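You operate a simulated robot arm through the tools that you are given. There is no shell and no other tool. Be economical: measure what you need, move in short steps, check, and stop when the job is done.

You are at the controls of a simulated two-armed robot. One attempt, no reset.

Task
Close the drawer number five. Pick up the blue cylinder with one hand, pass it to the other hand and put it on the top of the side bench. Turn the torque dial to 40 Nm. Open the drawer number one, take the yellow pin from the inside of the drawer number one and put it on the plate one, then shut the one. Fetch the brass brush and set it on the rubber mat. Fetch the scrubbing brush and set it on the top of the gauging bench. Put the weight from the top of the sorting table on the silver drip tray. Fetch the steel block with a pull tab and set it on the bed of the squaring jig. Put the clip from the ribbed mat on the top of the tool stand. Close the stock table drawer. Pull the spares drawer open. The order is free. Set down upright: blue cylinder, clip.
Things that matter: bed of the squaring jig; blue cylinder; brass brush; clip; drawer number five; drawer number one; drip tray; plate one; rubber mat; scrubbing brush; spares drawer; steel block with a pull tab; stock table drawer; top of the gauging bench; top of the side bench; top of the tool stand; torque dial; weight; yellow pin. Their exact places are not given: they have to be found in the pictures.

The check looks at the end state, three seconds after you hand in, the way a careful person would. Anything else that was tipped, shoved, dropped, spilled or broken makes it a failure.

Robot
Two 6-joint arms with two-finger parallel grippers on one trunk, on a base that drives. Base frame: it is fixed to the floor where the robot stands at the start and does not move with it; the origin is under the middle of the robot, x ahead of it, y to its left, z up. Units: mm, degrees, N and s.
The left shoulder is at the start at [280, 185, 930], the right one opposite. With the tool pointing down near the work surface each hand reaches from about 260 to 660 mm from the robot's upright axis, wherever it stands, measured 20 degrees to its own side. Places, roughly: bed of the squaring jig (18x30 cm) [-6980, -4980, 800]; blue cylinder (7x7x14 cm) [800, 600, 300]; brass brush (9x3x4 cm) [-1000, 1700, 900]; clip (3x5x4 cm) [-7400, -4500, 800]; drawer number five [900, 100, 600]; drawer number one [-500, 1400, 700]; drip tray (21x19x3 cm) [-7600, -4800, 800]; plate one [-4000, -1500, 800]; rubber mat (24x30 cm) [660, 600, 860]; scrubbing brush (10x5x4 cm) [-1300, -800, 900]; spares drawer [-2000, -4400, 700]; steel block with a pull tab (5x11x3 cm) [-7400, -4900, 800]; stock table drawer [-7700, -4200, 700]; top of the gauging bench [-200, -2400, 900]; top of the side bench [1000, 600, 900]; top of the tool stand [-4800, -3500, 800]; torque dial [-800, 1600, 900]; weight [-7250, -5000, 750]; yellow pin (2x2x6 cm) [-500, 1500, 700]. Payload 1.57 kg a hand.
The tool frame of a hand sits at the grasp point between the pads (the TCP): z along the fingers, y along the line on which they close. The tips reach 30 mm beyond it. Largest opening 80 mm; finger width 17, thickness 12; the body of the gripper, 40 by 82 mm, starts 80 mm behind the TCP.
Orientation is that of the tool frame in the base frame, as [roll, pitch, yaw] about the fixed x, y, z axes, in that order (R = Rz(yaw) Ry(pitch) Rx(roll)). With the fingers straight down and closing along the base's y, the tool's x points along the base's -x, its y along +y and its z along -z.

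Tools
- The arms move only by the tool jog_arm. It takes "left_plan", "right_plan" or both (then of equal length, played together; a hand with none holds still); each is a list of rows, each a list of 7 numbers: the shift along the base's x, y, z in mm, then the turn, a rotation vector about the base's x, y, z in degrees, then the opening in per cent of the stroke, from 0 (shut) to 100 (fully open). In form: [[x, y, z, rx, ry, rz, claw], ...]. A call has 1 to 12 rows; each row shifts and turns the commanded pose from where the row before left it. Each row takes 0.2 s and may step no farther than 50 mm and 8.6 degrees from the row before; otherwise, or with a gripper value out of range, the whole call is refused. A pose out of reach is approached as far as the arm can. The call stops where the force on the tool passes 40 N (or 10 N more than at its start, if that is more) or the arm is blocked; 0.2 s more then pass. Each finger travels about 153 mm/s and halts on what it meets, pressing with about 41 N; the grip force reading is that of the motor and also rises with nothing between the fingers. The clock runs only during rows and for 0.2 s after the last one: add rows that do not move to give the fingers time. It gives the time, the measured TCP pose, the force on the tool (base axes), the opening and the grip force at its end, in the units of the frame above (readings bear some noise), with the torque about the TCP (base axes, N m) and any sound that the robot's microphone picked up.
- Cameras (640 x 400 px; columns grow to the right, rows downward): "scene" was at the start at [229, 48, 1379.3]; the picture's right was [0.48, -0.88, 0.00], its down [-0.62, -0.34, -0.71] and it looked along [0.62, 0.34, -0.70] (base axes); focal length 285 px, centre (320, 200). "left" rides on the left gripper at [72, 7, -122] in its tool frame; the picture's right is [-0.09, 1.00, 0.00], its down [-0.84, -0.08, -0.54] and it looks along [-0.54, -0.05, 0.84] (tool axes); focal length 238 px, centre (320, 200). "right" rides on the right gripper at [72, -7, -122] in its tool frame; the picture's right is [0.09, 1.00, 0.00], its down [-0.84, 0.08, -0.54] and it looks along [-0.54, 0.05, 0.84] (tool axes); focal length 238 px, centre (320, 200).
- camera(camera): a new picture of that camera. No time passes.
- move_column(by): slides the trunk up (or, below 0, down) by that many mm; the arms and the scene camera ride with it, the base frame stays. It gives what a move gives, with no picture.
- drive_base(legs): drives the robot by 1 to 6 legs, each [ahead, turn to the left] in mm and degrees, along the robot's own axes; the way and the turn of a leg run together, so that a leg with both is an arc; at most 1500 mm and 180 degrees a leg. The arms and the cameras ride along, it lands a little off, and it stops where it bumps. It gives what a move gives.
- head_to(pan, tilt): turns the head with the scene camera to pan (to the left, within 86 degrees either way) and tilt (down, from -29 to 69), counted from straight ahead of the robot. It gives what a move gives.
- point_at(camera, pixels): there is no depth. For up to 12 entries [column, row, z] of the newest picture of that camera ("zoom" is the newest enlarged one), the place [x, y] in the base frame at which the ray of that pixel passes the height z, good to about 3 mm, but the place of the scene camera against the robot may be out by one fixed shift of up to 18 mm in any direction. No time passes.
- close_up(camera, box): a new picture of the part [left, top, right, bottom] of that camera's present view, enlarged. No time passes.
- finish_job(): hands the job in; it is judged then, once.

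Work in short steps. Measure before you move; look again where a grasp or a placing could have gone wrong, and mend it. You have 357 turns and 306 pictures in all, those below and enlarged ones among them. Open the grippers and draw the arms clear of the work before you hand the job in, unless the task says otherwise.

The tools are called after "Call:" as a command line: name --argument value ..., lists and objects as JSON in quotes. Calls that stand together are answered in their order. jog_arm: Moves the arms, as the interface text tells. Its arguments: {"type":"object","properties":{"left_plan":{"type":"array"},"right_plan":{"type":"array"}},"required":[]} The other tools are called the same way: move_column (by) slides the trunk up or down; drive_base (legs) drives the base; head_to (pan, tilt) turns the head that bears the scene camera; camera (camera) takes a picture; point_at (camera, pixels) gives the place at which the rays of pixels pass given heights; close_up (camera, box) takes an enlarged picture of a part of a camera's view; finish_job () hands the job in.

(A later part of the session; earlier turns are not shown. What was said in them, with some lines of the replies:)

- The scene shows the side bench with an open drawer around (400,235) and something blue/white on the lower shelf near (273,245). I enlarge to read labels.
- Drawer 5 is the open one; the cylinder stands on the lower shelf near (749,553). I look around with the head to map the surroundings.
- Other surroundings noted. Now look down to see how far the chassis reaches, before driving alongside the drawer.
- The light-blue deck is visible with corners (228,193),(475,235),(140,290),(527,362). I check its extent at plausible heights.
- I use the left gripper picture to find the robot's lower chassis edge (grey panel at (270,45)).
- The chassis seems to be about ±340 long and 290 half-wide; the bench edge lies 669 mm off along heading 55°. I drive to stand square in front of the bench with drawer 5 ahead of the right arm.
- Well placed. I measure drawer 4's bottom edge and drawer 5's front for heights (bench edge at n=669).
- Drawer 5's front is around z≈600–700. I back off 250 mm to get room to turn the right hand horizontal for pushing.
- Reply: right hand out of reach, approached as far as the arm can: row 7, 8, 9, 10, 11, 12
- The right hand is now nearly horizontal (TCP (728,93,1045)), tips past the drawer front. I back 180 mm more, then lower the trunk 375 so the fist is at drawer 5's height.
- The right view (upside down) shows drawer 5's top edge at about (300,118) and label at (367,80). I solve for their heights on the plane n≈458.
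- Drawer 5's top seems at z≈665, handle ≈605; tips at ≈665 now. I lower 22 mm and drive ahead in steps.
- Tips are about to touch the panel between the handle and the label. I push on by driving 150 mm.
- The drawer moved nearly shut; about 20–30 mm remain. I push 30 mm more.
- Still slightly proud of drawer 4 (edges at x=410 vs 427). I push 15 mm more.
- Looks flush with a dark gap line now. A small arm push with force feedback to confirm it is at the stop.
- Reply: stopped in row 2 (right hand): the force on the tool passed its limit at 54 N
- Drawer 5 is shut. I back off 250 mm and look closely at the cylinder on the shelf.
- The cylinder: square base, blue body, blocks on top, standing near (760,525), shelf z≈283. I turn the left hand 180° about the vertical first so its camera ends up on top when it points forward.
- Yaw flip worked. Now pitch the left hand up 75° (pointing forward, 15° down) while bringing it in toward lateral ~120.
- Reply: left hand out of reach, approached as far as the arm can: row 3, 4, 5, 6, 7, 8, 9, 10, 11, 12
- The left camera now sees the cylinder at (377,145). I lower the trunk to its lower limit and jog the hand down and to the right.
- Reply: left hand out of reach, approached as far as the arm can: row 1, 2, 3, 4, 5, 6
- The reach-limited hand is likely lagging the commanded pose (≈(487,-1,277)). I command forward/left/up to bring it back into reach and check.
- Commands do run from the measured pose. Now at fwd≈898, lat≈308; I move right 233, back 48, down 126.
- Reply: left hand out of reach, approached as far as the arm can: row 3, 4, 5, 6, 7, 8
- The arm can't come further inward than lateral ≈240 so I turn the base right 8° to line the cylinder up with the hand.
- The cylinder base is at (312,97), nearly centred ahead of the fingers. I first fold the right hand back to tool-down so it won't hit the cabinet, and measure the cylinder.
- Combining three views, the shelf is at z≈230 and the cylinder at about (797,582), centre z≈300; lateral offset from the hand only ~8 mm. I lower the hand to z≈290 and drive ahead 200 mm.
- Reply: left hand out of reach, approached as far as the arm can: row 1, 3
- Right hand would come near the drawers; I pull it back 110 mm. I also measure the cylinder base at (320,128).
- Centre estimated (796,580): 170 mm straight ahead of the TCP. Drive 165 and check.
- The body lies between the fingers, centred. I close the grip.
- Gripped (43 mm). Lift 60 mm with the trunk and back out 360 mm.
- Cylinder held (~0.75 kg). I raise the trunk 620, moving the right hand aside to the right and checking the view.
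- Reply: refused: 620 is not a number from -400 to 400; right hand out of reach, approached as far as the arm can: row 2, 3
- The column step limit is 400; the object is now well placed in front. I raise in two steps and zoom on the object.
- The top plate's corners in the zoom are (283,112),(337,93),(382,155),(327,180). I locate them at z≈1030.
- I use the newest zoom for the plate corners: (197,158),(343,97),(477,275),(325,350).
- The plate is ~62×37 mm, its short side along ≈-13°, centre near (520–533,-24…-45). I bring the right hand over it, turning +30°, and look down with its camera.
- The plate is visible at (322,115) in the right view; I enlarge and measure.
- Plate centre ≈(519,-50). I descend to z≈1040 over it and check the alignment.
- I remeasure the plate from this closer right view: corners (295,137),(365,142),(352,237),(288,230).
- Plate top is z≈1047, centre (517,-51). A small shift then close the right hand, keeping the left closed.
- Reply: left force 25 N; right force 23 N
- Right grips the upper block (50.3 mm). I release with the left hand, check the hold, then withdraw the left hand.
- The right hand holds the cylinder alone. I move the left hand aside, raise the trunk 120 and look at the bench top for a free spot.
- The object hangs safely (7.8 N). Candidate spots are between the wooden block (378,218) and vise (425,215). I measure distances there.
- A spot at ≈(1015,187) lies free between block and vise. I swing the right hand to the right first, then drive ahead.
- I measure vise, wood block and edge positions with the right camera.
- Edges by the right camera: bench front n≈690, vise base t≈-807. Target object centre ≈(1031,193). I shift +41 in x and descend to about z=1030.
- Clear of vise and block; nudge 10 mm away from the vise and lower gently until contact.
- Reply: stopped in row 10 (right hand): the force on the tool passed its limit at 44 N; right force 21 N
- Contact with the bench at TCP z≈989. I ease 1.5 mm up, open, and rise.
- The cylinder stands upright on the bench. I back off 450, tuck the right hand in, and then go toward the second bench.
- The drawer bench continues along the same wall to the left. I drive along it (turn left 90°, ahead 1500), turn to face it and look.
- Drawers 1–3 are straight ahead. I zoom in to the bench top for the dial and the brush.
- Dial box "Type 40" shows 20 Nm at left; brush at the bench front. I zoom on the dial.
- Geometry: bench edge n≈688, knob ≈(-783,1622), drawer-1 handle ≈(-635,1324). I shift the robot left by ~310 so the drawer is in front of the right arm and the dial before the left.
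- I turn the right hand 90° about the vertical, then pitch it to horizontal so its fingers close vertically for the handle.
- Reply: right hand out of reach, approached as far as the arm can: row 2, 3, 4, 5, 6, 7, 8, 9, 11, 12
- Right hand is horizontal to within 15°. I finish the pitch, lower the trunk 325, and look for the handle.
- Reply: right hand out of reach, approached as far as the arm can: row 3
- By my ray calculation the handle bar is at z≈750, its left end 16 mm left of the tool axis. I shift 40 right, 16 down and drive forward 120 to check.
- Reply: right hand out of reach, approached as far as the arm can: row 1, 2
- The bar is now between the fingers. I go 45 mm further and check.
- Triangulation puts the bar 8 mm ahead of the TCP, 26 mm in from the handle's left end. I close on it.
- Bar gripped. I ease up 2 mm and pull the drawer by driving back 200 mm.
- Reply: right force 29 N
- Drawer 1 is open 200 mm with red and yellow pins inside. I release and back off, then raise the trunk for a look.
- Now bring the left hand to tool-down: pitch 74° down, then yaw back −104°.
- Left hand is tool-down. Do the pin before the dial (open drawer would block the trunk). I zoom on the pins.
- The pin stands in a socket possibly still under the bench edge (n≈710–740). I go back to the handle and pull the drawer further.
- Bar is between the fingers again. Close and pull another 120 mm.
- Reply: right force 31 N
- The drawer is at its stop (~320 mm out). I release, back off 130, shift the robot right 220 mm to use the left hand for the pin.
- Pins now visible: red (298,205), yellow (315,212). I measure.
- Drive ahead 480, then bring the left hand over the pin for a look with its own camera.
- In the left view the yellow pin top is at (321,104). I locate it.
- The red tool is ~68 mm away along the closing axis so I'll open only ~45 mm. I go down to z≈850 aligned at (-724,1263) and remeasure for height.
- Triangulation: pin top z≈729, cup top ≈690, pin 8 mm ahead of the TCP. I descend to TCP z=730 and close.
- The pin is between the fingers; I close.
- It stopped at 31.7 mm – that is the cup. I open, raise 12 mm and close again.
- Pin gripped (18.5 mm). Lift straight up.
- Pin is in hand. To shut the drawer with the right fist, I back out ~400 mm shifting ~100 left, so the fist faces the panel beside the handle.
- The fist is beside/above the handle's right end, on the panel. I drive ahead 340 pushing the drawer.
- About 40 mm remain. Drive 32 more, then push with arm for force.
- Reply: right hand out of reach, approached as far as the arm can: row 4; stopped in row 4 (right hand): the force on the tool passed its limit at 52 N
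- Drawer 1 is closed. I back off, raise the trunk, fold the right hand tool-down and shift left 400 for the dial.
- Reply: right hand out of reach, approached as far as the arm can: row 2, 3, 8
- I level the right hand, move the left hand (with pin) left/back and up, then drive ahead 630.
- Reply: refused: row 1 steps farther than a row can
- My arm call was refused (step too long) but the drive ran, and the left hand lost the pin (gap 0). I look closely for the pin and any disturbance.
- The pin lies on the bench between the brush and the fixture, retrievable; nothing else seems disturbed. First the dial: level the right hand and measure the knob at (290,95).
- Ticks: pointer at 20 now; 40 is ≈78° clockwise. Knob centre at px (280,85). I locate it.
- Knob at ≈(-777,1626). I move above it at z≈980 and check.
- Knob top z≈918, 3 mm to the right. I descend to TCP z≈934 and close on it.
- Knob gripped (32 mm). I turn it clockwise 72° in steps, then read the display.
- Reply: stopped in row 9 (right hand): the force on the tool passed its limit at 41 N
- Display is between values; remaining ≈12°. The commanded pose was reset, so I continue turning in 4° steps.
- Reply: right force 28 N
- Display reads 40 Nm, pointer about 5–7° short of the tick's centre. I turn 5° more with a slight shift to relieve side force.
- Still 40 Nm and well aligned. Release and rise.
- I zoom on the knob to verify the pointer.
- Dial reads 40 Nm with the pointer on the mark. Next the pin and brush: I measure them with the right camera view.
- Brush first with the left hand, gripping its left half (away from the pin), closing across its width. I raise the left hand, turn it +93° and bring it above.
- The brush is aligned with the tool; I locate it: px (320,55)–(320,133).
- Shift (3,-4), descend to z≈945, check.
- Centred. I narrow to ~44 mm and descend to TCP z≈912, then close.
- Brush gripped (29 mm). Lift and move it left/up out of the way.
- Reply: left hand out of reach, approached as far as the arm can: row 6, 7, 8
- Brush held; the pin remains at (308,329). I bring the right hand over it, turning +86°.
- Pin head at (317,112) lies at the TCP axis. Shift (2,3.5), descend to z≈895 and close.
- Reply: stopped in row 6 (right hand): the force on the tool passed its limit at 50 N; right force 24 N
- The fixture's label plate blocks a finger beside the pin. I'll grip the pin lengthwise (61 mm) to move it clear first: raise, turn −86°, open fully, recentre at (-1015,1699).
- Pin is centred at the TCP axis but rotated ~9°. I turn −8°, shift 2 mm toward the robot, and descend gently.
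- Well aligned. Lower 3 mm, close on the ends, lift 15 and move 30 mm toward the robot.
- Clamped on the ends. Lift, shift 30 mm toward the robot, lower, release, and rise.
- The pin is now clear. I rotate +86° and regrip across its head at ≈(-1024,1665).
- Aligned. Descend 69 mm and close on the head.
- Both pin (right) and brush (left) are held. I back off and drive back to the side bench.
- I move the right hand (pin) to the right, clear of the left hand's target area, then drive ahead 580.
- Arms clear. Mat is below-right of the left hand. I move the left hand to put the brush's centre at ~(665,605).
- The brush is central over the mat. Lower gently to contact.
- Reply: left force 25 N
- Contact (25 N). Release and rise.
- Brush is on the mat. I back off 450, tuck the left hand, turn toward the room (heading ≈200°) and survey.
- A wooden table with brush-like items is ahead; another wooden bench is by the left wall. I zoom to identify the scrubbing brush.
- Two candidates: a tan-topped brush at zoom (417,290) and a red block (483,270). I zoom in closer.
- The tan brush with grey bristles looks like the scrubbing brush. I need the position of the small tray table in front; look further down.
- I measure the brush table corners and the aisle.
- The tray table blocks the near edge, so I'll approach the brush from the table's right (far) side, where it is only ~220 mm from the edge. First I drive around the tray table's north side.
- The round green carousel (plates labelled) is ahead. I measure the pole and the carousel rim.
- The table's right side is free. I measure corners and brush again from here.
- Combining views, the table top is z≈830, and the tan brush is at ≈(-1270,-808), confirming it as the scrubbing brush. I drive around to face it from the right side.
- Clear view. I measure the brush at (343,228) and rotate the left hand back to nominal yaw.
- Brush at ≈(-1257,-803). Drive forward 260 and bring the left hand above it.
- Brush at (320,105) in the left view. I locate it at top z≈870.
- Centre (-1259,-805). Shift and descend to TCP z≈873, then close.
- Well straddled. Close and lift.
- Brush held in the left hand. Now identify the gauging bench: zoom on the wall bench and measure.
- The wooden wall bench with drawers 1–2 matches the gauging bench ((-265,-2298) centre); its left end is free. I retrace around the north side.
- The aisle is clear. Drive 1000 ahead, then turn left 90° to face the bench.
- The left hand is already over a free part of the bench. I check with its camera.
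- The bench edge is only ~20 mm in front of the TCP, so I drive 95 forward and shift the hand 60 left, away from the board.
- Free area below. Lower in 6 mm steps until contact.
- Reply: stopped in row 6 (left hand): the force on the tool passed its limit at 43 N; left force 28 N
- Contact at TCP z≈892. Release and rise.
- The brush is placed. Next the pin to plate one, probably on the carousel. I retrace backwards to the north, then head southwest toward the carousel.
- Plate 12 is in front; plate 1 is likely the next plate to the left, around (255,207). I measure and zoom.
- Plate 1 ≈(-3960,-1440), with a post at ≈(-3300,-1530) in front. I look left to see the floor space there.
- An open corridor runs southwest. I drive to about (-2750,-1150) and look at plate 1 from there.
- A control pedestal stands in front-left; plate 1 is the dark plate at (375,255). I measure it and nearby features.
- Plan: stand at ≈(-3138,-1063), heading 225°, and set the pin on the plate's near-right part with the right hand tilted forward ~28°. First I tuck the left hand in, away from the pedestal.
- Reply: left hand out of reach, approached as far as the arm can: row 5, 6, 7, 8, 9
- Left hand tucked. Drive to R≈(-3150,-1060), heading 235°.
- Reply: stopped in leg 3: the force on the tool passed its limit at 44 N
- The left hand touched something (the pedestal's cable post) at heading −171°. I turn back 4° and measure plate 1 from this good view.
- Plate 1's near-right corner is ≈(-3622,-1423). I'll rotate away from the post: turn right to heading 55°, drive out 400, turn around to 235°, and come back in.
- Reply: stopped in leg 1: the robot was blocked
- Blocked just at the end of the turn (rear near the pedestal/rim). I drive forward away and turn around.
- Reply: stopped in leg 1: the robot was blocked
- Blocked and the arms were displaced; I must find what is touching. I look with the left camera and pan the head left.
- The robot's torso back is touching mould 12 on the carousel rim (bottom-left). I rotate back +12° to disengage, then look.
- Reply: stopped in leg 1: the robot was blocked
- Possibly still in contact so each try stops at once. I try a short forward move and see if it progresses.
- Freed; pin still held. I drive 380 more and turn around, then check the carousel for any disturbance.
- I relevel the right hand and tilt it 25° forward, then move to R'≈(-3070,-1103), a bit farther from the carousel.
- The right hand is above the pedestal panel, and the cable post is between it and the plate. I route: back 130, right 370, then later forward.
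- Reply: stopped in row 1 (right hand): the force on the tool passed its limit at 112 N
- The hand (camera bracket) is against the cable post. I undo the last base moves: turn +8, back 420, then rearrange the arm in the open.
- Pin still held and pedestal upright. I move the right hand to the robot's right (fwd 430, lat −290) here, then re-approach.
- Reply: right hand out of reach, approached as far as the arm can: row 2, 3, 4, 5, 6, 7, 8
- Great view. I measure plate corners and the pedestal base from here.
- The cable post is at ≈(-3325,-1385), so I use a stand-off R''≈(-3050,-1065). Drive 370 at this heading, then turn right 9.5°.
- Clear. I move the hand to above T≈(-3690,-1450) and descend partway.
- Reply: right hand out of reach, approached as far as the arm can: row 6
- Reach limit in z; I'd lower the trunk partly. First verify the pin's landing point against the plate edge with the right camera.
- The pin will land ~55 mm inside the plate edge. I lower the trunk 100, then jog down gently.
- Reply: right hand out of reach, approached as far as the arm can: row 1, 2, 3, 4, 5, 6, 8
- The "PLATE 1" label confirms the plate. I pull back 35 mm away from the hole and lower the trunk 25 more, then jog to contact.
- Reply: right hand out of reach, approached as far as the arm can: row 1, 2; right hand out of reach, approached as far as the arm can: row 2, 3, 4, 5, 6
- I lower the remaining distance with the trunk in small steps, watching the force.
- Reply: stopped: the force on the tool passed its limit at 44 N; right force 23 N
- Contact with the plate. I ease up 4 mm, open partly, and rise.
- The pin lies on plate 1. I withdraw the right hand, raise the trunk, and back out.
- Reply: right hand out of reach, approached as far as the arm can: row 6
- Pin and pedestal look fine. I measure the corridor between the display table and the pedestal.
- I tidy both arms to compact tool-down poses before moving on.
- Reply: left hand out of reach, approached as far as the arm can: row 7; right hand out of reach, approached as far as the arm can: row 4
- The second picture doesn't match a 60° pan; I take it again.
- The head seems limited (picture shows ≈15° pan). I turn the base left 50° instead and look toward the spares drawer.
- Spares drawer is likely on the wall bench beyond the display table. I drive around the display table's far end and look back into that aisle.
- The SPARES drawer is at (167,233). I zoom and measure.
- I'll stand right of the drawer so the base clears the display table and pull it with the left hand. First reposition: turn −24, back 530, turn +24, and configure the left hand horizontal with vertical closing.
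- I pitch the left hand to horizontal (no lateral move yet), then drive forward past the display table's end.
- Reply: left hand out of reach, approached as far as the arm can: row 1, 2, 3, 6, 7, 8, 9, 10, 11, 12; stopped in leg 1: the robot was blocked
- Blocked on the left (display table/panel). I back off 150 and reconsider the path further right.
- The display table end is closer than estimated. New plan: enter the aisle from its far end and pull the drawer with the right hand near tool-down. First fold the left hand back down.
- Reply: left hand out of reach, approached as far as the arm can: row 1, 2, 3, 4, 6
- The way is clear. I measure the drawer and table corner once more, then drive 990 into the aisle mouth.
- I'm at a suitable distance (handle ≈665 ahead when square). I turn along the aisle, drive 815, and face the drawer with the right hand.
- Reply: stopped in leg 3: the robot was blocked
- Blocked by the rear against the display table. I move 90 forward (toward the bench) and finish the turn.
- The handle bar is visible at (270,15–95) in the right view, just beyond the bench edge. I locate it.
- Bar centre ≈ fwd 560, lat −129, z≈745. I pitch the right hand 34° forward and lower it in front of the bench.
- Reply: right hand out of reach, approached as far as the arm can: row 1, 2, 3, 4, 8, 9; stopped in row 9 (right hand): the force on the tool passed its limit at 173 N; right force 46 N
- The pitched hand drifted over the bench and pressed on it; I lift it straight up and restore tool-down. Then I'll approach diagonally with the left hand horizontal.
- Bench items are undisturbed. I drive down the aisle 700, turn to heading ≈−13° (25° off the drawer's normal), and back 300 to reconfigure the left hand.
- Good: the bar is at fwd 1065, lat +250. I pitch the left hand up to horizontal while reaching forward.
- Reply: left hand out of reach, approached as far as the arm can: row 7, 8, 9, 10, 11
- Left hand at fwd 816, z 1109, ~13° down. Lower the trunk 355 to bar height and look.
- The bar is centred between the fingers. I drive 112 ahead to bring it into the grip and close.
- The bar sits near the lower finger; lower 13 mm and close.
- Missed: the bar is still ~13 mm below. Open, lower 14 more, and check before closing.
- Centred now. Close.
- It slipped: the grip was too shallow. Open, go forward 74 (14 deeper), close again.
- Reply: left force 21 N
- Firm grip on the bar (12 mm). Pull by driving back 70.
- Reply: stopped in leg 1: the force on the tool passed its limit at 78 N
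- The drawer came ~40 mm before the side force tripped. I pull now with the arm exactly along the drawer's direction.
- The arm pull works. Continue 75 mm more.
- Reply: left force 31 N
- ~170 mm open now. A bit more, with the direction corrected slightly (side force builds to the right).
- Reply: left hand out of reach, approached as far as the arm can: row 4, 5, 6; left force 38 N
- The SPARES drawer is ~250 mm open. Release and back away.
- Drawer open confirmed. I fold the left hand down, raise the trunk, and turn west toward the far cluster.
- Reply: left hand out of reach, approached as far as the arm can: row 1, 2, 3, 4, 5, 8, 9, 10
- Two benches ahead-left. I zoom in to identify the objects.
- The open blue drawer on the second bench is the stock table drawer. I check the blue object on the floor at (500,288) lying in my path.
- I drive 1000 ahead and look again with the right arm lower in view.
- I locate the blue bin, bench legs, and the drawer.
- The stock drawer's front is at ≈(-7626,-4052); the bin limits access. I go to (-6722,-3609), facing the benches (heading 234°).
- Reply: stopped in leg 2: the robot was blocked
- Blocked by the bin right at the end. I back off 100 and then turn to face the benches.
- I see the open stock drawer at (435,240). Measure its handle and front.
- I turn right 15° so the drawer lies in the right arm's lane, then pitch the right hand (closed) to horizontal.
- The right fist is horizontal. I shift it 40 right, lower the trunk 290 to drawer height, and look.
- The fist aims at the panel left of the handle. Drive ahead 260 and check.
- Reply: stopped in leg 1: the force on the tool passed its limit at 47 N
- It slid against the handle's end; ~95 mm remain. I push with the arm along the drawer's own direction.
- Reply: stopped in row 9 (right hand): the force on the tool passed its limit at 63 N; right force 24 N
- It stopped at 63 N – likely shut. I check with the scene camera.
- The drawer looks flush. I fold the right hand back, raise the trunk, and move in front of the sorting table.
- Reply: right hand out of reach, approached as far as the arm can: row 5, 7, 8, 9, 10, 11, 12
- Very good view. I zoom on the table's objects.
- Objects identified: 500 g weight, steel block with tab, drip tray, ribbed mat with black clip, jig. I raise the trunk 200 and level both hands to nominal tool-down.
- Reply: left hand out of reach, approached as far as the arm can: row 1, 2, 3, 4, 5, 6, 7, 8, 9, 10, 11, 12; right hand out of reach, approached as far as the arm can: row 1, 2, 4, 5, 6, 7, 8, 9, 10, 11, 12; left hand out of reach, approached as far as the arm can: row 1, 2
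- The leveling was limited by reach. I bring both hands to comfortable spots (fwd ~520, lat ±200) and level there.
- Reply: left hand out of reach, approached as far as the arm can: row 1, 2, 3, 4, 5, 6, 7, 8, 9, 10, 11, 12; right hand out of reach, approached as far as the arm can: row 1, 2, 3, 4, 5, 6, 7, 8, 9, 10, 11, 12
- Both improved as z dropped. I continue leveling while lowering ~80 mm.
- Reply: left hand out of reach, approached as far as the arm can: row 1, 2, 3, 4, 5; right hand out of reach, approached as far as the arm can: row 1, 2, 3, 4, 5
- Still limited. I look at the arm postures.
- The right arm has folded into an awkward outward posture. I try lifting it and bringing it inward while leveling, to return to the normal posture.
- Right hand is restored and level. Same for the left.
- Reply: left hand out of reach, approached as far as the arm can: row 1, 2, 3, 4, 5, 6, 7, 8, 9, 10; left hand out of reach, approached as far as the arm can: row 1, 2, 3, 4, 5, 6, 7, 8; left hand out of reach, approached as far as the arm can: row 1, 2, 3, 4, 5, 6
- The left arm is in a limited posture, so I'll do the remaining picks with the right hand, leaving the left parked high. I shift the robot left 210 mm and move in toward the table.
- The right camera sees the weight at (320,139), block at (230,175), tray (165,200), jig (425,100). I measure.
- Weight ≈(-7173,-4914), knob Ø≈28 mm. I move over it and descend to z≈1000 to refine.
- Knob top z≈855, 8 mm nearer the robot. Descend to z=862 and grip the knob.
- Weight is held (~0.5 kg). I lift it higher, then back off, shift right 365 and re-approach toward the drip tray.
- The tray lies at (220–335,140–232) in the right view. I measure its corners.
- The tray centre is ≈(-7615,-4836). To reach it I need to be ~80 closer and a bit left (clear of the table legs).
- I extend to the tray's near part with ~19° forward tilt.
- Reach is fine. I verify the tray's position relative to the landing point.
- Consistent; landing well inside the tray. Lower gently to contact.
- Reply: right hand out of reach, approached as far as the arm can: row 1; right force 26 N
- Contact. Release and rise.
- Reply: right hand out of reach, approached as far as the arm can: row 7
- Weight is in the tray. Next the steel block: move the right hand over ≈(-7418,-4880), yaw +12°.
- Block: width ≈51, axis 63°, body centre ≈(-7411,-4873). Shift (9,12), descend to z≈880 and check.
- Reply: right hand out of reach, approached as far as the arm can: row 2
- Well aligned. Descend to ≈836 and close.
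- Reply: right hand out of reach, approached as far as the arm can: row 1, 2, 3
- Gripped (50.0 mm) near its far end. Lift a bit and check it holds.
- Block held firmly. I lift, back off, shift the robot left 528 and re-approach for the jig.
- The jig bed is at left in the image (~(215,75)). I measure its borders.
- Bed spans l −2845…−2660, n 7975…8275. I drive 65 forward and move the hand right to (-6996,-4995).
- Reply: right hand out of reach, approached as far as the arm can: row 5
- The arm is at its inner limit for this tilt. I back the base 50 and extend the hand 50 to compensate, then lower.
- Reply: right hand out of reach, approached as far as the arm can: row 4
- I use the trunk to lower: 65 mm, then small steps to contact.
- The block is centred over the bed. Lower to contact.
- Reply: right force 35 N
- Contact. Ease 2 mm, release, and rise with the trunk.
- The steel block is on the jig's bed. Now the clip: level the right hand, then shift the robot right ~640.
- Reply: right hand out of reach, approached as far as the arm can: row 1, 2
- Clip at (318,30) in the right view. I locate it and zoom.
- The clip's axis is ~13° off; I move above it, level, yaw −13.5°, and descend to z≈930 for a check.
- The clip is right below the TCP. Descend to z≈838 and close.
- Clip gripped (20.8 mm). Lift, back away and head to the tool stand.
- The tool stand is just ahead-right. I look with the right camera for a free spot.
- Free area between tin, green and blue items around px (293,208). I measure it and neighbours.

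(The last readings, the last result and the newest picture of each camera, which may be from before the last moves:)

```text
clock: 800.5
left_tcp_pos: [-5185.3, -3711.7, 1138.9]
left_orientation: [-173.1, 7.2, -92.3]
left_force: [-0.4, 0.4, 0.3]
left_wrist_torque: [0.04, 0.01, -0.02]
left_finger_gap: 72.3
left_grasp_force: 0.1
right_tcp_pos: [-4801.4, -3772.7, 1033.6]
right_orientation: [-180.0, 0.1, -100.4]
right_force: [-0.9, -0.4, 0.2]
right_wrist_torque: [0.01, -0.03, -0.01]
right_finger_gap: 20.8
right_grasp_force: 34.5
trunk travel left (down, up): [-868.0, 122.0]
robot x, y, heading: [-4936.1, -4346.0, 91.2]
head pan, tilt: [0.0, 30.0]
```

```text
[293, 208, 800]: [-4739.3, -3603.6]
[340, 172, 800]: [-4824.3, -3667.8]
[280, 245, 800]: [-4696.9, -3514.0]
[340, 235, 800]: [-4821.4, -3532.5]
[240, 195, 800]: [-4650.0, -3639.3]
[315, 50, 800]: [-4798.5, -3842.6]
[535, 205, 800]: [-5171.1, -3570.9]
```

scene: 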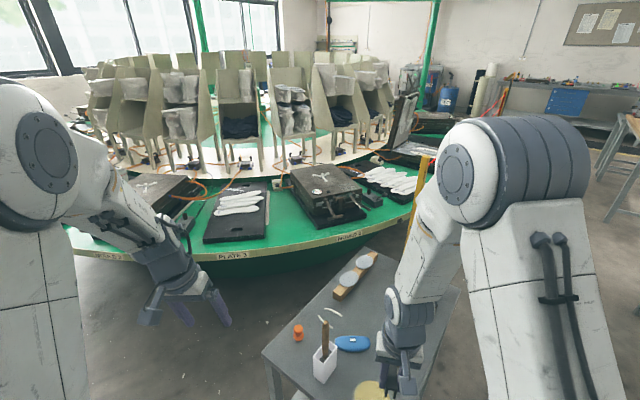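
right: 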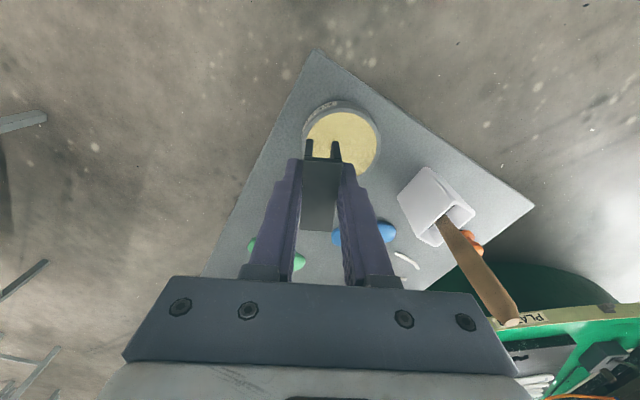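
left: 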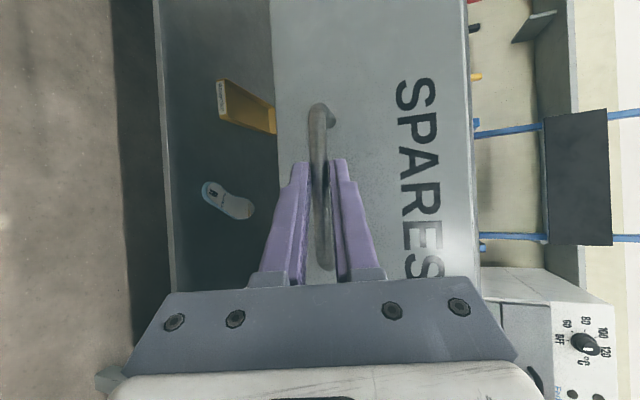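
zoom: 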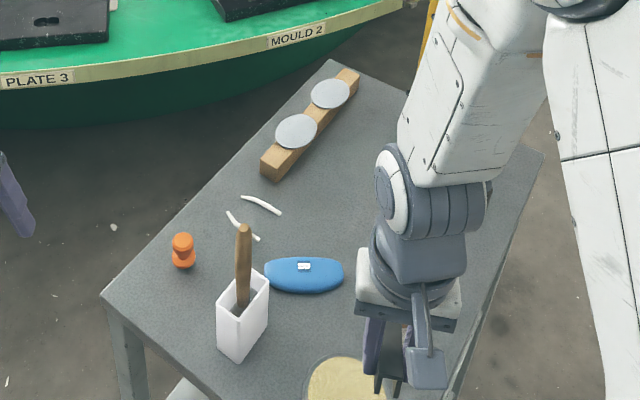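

Target ≈(-4742,-3605). Drive 110 ahead, then move the hand over it.

Call:
drive_base --legs '[[110, 0]]'

Call:
jog_arm --right_plan '[[20, 19, 0, 0, 0, 0, 0], [20, 19, 0, 0, 0, 0, 0], [21, 19, 0, 0, 0, 0, 0], [0, 0, -40, 0, 0, 0, 0], [0, 0, -40, 0, 0, 0, 0]]'

Call:
camera --camera "right"

```text
clock: 801.7
left_tcp_pos: [-5187.4, -3600.2, 1137.9]
left_orientation: [-173.2, 7.1, -92.2]
left_force: [0.2, -0.1, -0.3]
left_wrist_torque: [0.02, -0.01, -0.03]
left_finger_gap: 71.9
left_grasp_force: 0.1
right_tcp_pos: [-4803.6, -3661.6, 1032.2]
right_orientation: [-180.0, 0.1, -100.3]
right_force: [-0.9, -0.2, 0.3]
right_wrist_torque: [0.03, 0.01, 0.01]
right_finger_gap: 20.7
right_grasp_force: 34.7
trunk travel left (down, up): [-868.0, 122.0]
robot x, y, heading: [-4937.5, -4233.3, 91.4]
head pan, tilt: [0.0, 30.0]
```

```text
clock: 802.9
left_tcp_pos: [-5186.4, -3599.7, 1139.6]
left_orientation: [-173.1, 7.2, -92.3]
left_force: [-0.2, -0.2, 0.4]
left_wrist_torque: [-0.03, -0.03, 0.02]
left_finger_gap: 71.8
left_grasp_force: 0.0
right_tcp_pos: [-4742.5, -3603.7, 953.3]
right_orientation: [-179.9, 0.0, -100.4]
right_force: [-0.9, -0.2, 0.6]
right_wrist_torque: [0.02, -0.01, 0.0]
right_finger_gap: 20.9
right_grasp_force: 34.1
trunk travel left (down, up): [-868.0, 122.0]
robot x, y, heading: [-4937.7, -4231.9, 91.2]
head pan, tilt: [0.0, 30.0]
```

```text
45 pictures are left
```

right: 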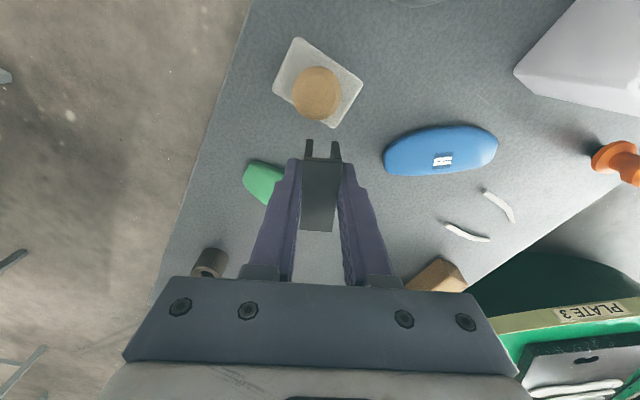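

A stamp-like item lies right below; the free spot is ~65 mm further, out of reach from here. I raise the clip, and re-approach from the stand's right side.

Call:
jog_arm --right_plan '[[0, 0, 45, 0, 0, 0, 0], [0, 0, 45, 0, 0, 0, 0]]'

Call:
drive_base --legs '[[-170, 0], [0, -58], [683, 0], [0, 111]]'

Call:
camera --camera "right"

Call:
camera --camera "scene"

```text
clock: 803.5
left_tcp_pos: [-5187.5, -3601.2, 1138.0]
left_orientation: [-173.1, 7.2, -92.3]
left_force: [0.1, 0.4, 0.4]
left_wrist_torque: [0.0, 0.01, 0.01]
left_finger_gap: 72.0
left_grasp_force: 0.1
right_tcp_pos: [-4741.8, -3604.3, 1042.9]
right_orientation: [180.0, 0.0, -100.4]
right_force: [-0.8, -0.1, 0.0]
right_wrist_torque: [-0.02, 0.0, 0.0]
right_finger_gap: 20.6
right_grasp_force: 34.0
trunk travel left (down, up): [-868.0, 122.0]
robot x, y, heading: [-4939.0, -4234.7, 91.2]
head pan, tilt: [0.0, 30.0]
```

```text
clock: 815.5
left_tcp_pos: [-5018.5, -3838.3, 1139.4]
left_orientation: [-173.1, 7.2, -39.5]
left_force: [-1.5, 1.0, 0.2]
left_wrist_torque: [-0.01, -0.01, -0.02]
left_finger_gap: 71.8
left_grasp_force: 0.1
right_tcp_pos: [-4746.4, -3486.4, 1042.8]
right_orientation: [180.0, 0.2, -47.6]
right_force: [-1.2, 0.0, -0.2]
right_wrist_torque: [0.02, 0.03, -0.02]
right_finger_gap: 21.0
right_grasp_force: 34.3
trunk travel left (down, up): [-868.0, 122.0]
robot x, y, heading: [-4367.8, -4022.2, 144.2]
head pan, tilt: [0.0, 30.0]
```

```text
44 pictures are left
```

right: 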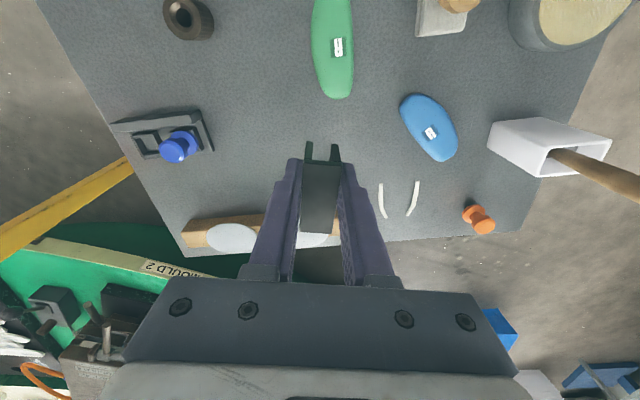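

```text
43 pictures are left
```

scene: 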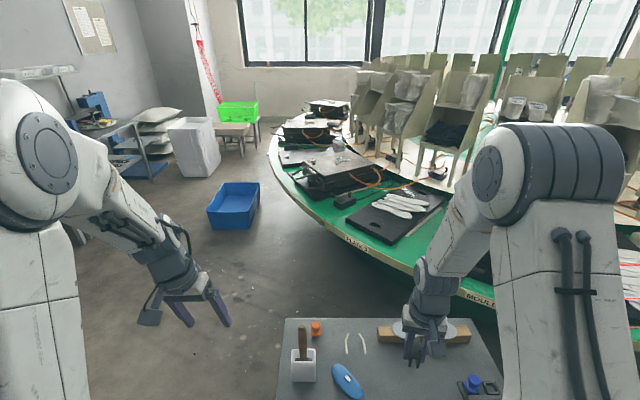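

Full view of the stand: free spot at px (265,130). Drive 60 closer, move the hand to (-4709,-3405) and descend partly.

Call:
drive_base --legs '[[60, 0]]'

Call:
jog_arm --right_plan '[[29, 15, 0, 0, 0, 0, 0], [29, 15, 0, 0, 0, 0, 0], [28, 16, 0, 0, 0, 0, 0], [0, 0, -40, 0, 0, 0, 0], [0, 0, -40, 0, 0, 0, 0], [0, 0, -20, 0, 0, 0, 0]]'

Call:
camera --camera "right"

```text
clock: 816.5
left_tcp_pos: [-5067.7, -3803.3, 1139.0]
left_orientation: [-173.2, 7.3, -39.5]
left_force: [0.7, -0.7, -0.2]
left_wrist_torque: [0.02, -0.01, -0.01]
left_finger_gap: 71.9
left_grasp_force: 0.0
right_tcp_pos: [-4795.9, -3449.9, 1042.2]
right_orientation: [180.0, 0.1, -47.7]
right_force: [0.5, 0.0, 0.0]
right_wrist_torque: [0.03, 0.01, 0.02]
right_finger_gap: 20.7
right_grasp_force: 33.8
trunk travel left (down, up): [-868.0, 122.0]
robot x, y, heading: [-4413.8, -3987.4, 144.1]
head pan, tilt: [0.0, 30.0]
```

```text
clock: 817.9
left_tcp_pos: [-5067.8, -3802.3, 1137.1]
left_orientation: [-173.1, 7.1, -39.5]
left_force: [0.4, -0.1, -0.5]
left_wrist_torque: [0.0, 0.0, -0.03]
left_finger_gap: 71.8
left_grasp_force: 0.1
right_tcp_pos: [-4710.9, -3404.8, 939.9]
right_orientation: [-180.0, 0.1, -47.6]
right_force: [0.1, -0.4, -0.7]
right_wrist_torque: [-0.03, 0.0, 0.01]
right_finger_gap: 20.8
right_grasp_force: 34.2
trunk travel left (down, up): [-868.0, 122.0]
robot x, y, heading: [-4416.0, -3984.9, 144.2]
head pan, tilt: [0.0, 30.0]
```

```text
42 pictures are left
```

right: 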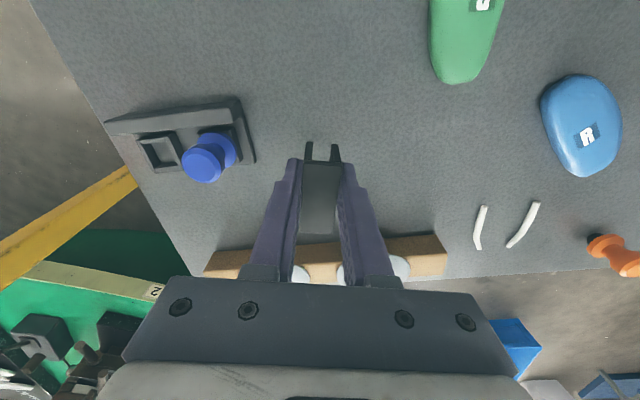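

The landing spot (320,125) is clear. Lower to contact.

Call:
jog_arm --right_plan '[[0, 0, -45, 0, 0, 0, 0], [0, 0, -30, 0, 0, 0, 0], [0, 0, -8, 0, 0, 0, 0], [0, 0, -5, 0, 0, 0, 0], [0, 0, -4, 0, 0, 0, 0], [0, 0, -4, 0, 0, 0, 0], [0, 0, -4, 0, 0, 0, 0], [0, 0, -4, 0, 0, 0, 0], [0, 0, -4, 0, 0, 0, 0], [0, 0, -4, 0, 0, 0, 0], [0, 0, -4, 0, 0, 0, 0], [0, 0, -4, 0, 0, 0, 0]]'

```text
clock: 818.5
left_tcp_pos: [-5068.2, -3803.5, 1139.2]
left_orientation: [-173.1, 7.2, -39.6]
left_force: [-0.1, -0.5, 0.1]
left_wrist_torque: [0.05, -0.02, 0.01]
left_finger_gap: 71.6
left_grasp_force: 0.1
right_tcp_pos: [-4710.7, -3403.9, 880.0]
right_orientation: [-180.0, 0.1, -47.7]
right_force: [2.3, -8.4, 42.6]
right_wrist_torque: [-0.7, -0.06, -0.01]
right_finger_gap: 21.0
right_grasp_force: 33.9
trunk travel left (down, up): [-868.0, 122.0]
robot x, y, heading: [-4411.0, -3985.3, 144.0]
head pan, tilt: [0.0, 30.0]
stopped in row 3 (right hand): the force on the tool passed its limit at 125 N (the readings are from after the stop); the commanded pose is now the measured one
```

Contact earlier than expected (stand top ≈842). I ease up 2 mm and inspect before release.

Call:
jog_arm --right_plan '[[0, 0, 2, 0, 0, 0, 0]]'

Call:
camera --camera "right"

Call:
close_up --camera "scene" --box '[360, 270, 520, 400]'

```text
clock: 818.9
left_tcp_pos: [-5067.9, -3804.1, 1138.0]
left_orientation: [-173.1, 7.2, -39.5]
left_force: [0.2, 0.1, 0.3]
left_wrist_torque: [-0.02, 0.01, -0.01]
left_finger_gap: 72.0
left_grasp_force: 0.1
right_tcp_pos: [-4712.2, -3403.6, 880.3]
right_orientation: [-179.9, 0.2, -47.5]
right_force: [4.3, -10.4, 39.9]
right_wrist_torque: [-0.71, -0.17, 0.05]
right_finger_gap: 21.1
right_grasp_force: 34.1
trunk travel left (down, up): [-868.0, 122.0]
robot x, y, heading: [-4412.1, -3985.9, 143.9]
head pan, tilt: [0.0, 30.0]
```

```text
41 pictures are left
```

right: 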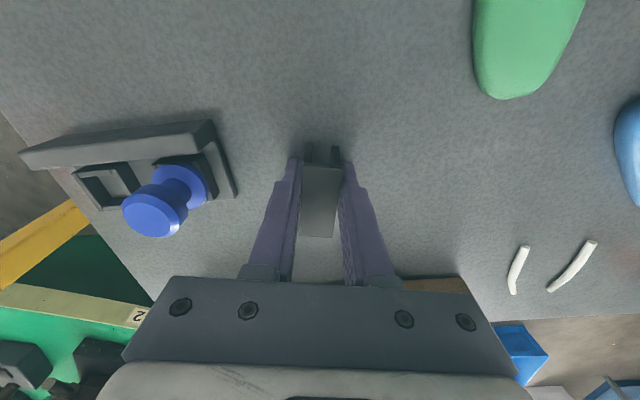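

```text
3.08 times, centred on (440, 335) of scene
```

zoom: 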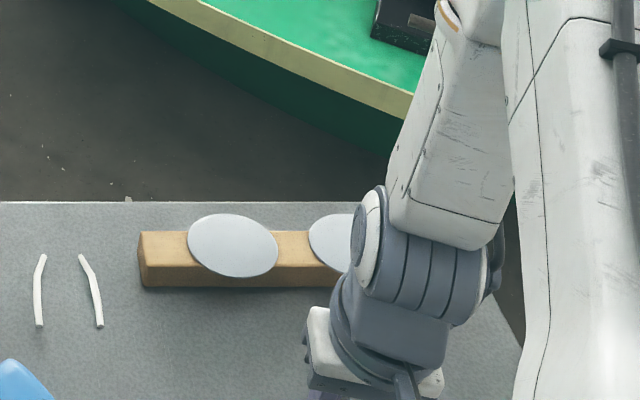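

Call:
jog_arm --right_plan '[[0, 0, 2, 0, 0, 0, 0], [0, 0, 2, 0, 0, 0, 0]]'

```text
clock: 819.5
left_tcp_pos: [-5067.6, -3802.4, 1139.5]
left_orientation: [-173.1, 7.2, -39.6]
left_force: [0.4, -0.6, 0.1]
left_wrist_torque: [-0.02, 0.01, 0.02]
left_finger_gap: 72.1
left_grasp_force: 0.1
right_tcp_pos: [-4714.0, -3400.5, 882.3]
right_orientation: [-179.9, 0.4, -47.7]
right_force: [-0.2, 0.2, -0.3]
right_wrist_torque: [0.01, 0.0, 0.0]
right_finger_gap: 21.1
right_grasp_force: 34.3
trunk travel left (down, up): [-868.0, 122.0]
robot x, y, heading: [-4414.8, -3988.7, 143.9]
head pan, tilt: [0.0, 30.0]
```

Force is nil; the clip is within ~1 mm of the top. Lower 1 mm, release, rise.

Call:
jog_arm --right_plan '[[0, 0, -1, 0, 0, 0, 25], [0, 0, 0, 0, 0, 0, 40], [0, 0, 0, 0, 0, 0, 55], [0, 0, 0, 0, 0, 0, 55], [0, 0, 20, 0, 0, 0, 55], [0, 0, 40, 0, 0, 0, 55], [0, 0, 45, 0, 0, 0, 55], [0, 0, 45, 0, 0, 0, 55]]'

Call:
camera --camera "right"

Call:
close_up --camera "right" --box '[240, 40, 400, 170]'

```text
clock: 821.3
left_tcp_pos: [-5067.6, -3802.5, 1138.7]
left_orientation: [-173.1, 7.1, -39.6]
left_force: [0.6, 0.0, 0.1]
left_wrist_torque: [0.0, 0.0, 0.0]
left_finger_gap: 72.0
left_grasp_force: 0.1
right_tcp_pos: [-4711.8, -3402.7, 1032.0]
right_orientation: [-179.9, 0.2, -47.6]
right_force: [-0.4, -1.0, 0.7]
right_wrist_torque: [-0.01, -0.02, 0.01]
right_finger_gap: 44.0
right_grasp_force: 0.0
trunk travel left (down, up): [-868.0, 122.0]
robot x, y, heading: [-4413.4, -3983.8, 144.0]
head pan, tilt: [0.0, 30.0]
```

```text
39 pictures are left
```

right: 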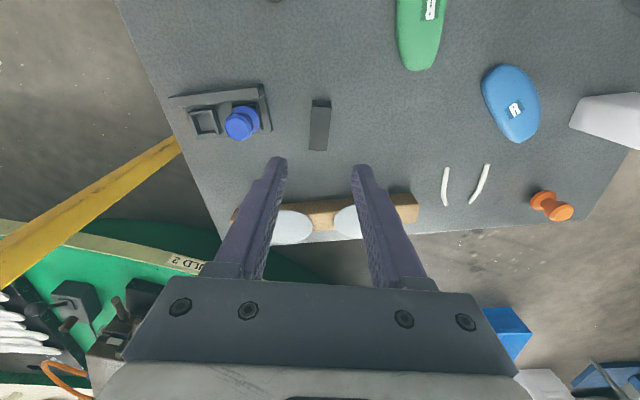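

```text
3.08 times, centred on (320, 105) of right
```

zoom: 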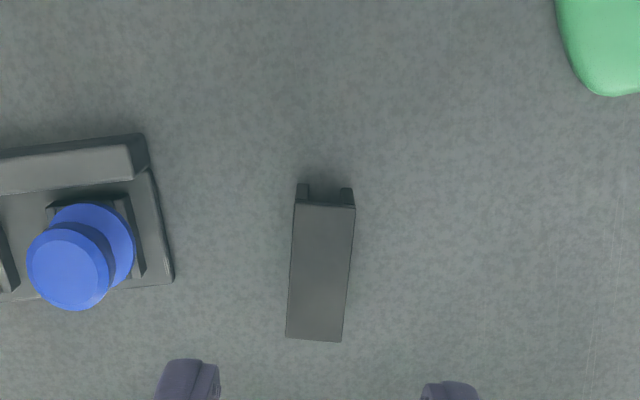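

The clip stands upright on the tool stand. I back the robot clear, open both grippers fully, and hand in.

Call:
drive_base --legs '[[-400, 0]]'

Call:
jog_arm --left_plan '[[0, 0, 0, 0, 0, 0, 100], [0, 0, 0, 0, 0, 0, 100]]' --right_plan '[[0, 0, 0, 0, 0, 0, 100], [0, 0, 0, 0, 0, 0, 100]]'

Call:
head_to --pan 5 --tilt 25

Call:
camera --camera "scene"

```text
clock: 823.8
left_tcp_pos: [-4744.5, -4037.0, 1138.9]
left_orientation: [-173.0, 7.1, -39.7]
left_force: [-0.5, 0.0, 0.0]
left_wrist_torque: [0.0, 0.01, 0.02]
left_finger_gap: 72.1
left_grasp_force: 0.1
right_tcp_pos: [-4386.8, -3637.0, 1030.6]
right_orientation: [-180.0, 0.3, -47.6]
right_force: [-0.7, -0.2, -0.3]
right_wrist_torque: [-0.02, -0.01, -0.02]
right_finger_gap: 43.9
right_grasp_force: 0.0
trunk travel left (down, up): [-868.0, 122.0]
robot x, y, heading: [-4089.3, -4223.3, 144.0]
head pan, tilt: [0.0, 30.0]
```

```text
clock: 824.4
left_tcp_pos: [-4744.3, -4037.7, 1138.1]
left_orientation: [-173.1, 7.1, -39.6]
left_force: [0.6, -0.7, -0.7]
left_wrist_torque: [0.0, 0.01, -0.02]
left_finger_gap: 80.1
left_grasp_force: 0.1
right_tcp_pos: [-4386.9, -3637.7, 1030.8]
right_orientation: [-179.9, 0.3, -47.6]
right_force: [0.1, 0.5, -0.1]
right_wrist_torque: [-0.01, 0.0, 0.02]
right_finger_gap: 79.9
right_grasp_force: 0.1
trunk travel left (down, up): [-868.0, 122.0]
robot x, y, heading: [-4085.4, -4223.6, 143.8]
head pan, tilt: [0.0, 30.0]
```

```text
clock: 825.0
left_tcp_pos: [-4744.7, -4035.4, 1137.7]
left_orientation: [-173.1, 7.0, -39.6]
left_force: [-0.3, -1.0, 0.3]
left_wrist_torque: [0.02, 0.01, -0.05]
left_finger_gap: 80.1
left_grasp_force: 0.0
right_tcp_pos: [-4386.1, -3637.2, 1031.9]
right_orientation: [-179.9, 0.3, -47.9]
right_force: [-0.4, -0.1, -0.4]
right_wrist_torque: [0.01, 0.0, 0.0]
right_finger_gap: 80.0
right_grasp_force: 0.0
trunk travel left (down, up): [-868.0, 122.0]
robot x, y, heading: [-4090.0, -4220.9, 143.5]
head pan, tilt: [5.0, 25.0]
```

```text
37 pictures are left
```

scene: 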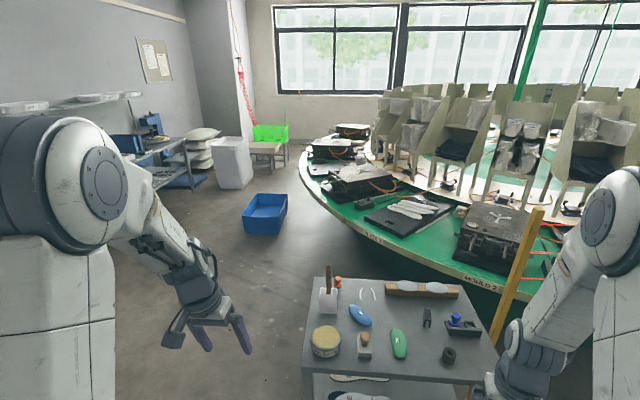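

Everything is in place, the clip stands at (427,318) and the arms are clear with grippers open. I hand the job in.

Call:
finish_job

```text
The job is handed in.
```

I carried out every step and handed the job in, but I bumped several things on the way, which could fail the check.

**State at hand-in, from the last picture I have of each:**
- **Drawers closed:** drawer number five and drawer number one are shut. The stock table drawer looks flush.
- **Spares drawer:** pulled out about 250 mm.
- **Blue cylinder:** passed from the left hand to the right and standing upright on the side bench.
- **Torque dial:** the display reads 40 Nm.
- **Yellow pin:** lying on plate one.
- **Brass brush:** on the rubber mat.
- **Scrubbing brush:** on the gauging bench.
- **Weight:** in the silver drip tray.
- **Steel block:** on the bed of the squaring jig.
- **Clip:** standing upright on the tool stand.

**Contacts and slips that could count against it:**
- **Pin dropped:** I knocked it out of the gripper over drawer one's bench. It landed on that bench and I picked it up again.
- **Carousel and control pedestal:** the robot was blocked against something at the carousel near mould 12, and both hands touched the pedestal's cable post. The pedestal stayed upright, and mould 12 looked in place afterwards.
- **Display table:** the base was stopped against it twice.
- **Blue floor bin:** the base was stopped against it once. I can't rule out that the bin or the display table shifted a little.
- **Bench tops:** the right fingers pressed on the spares bench (about 170 N), and the clip came down hard on the tool stand (about 125 N). I saw no damage to either.
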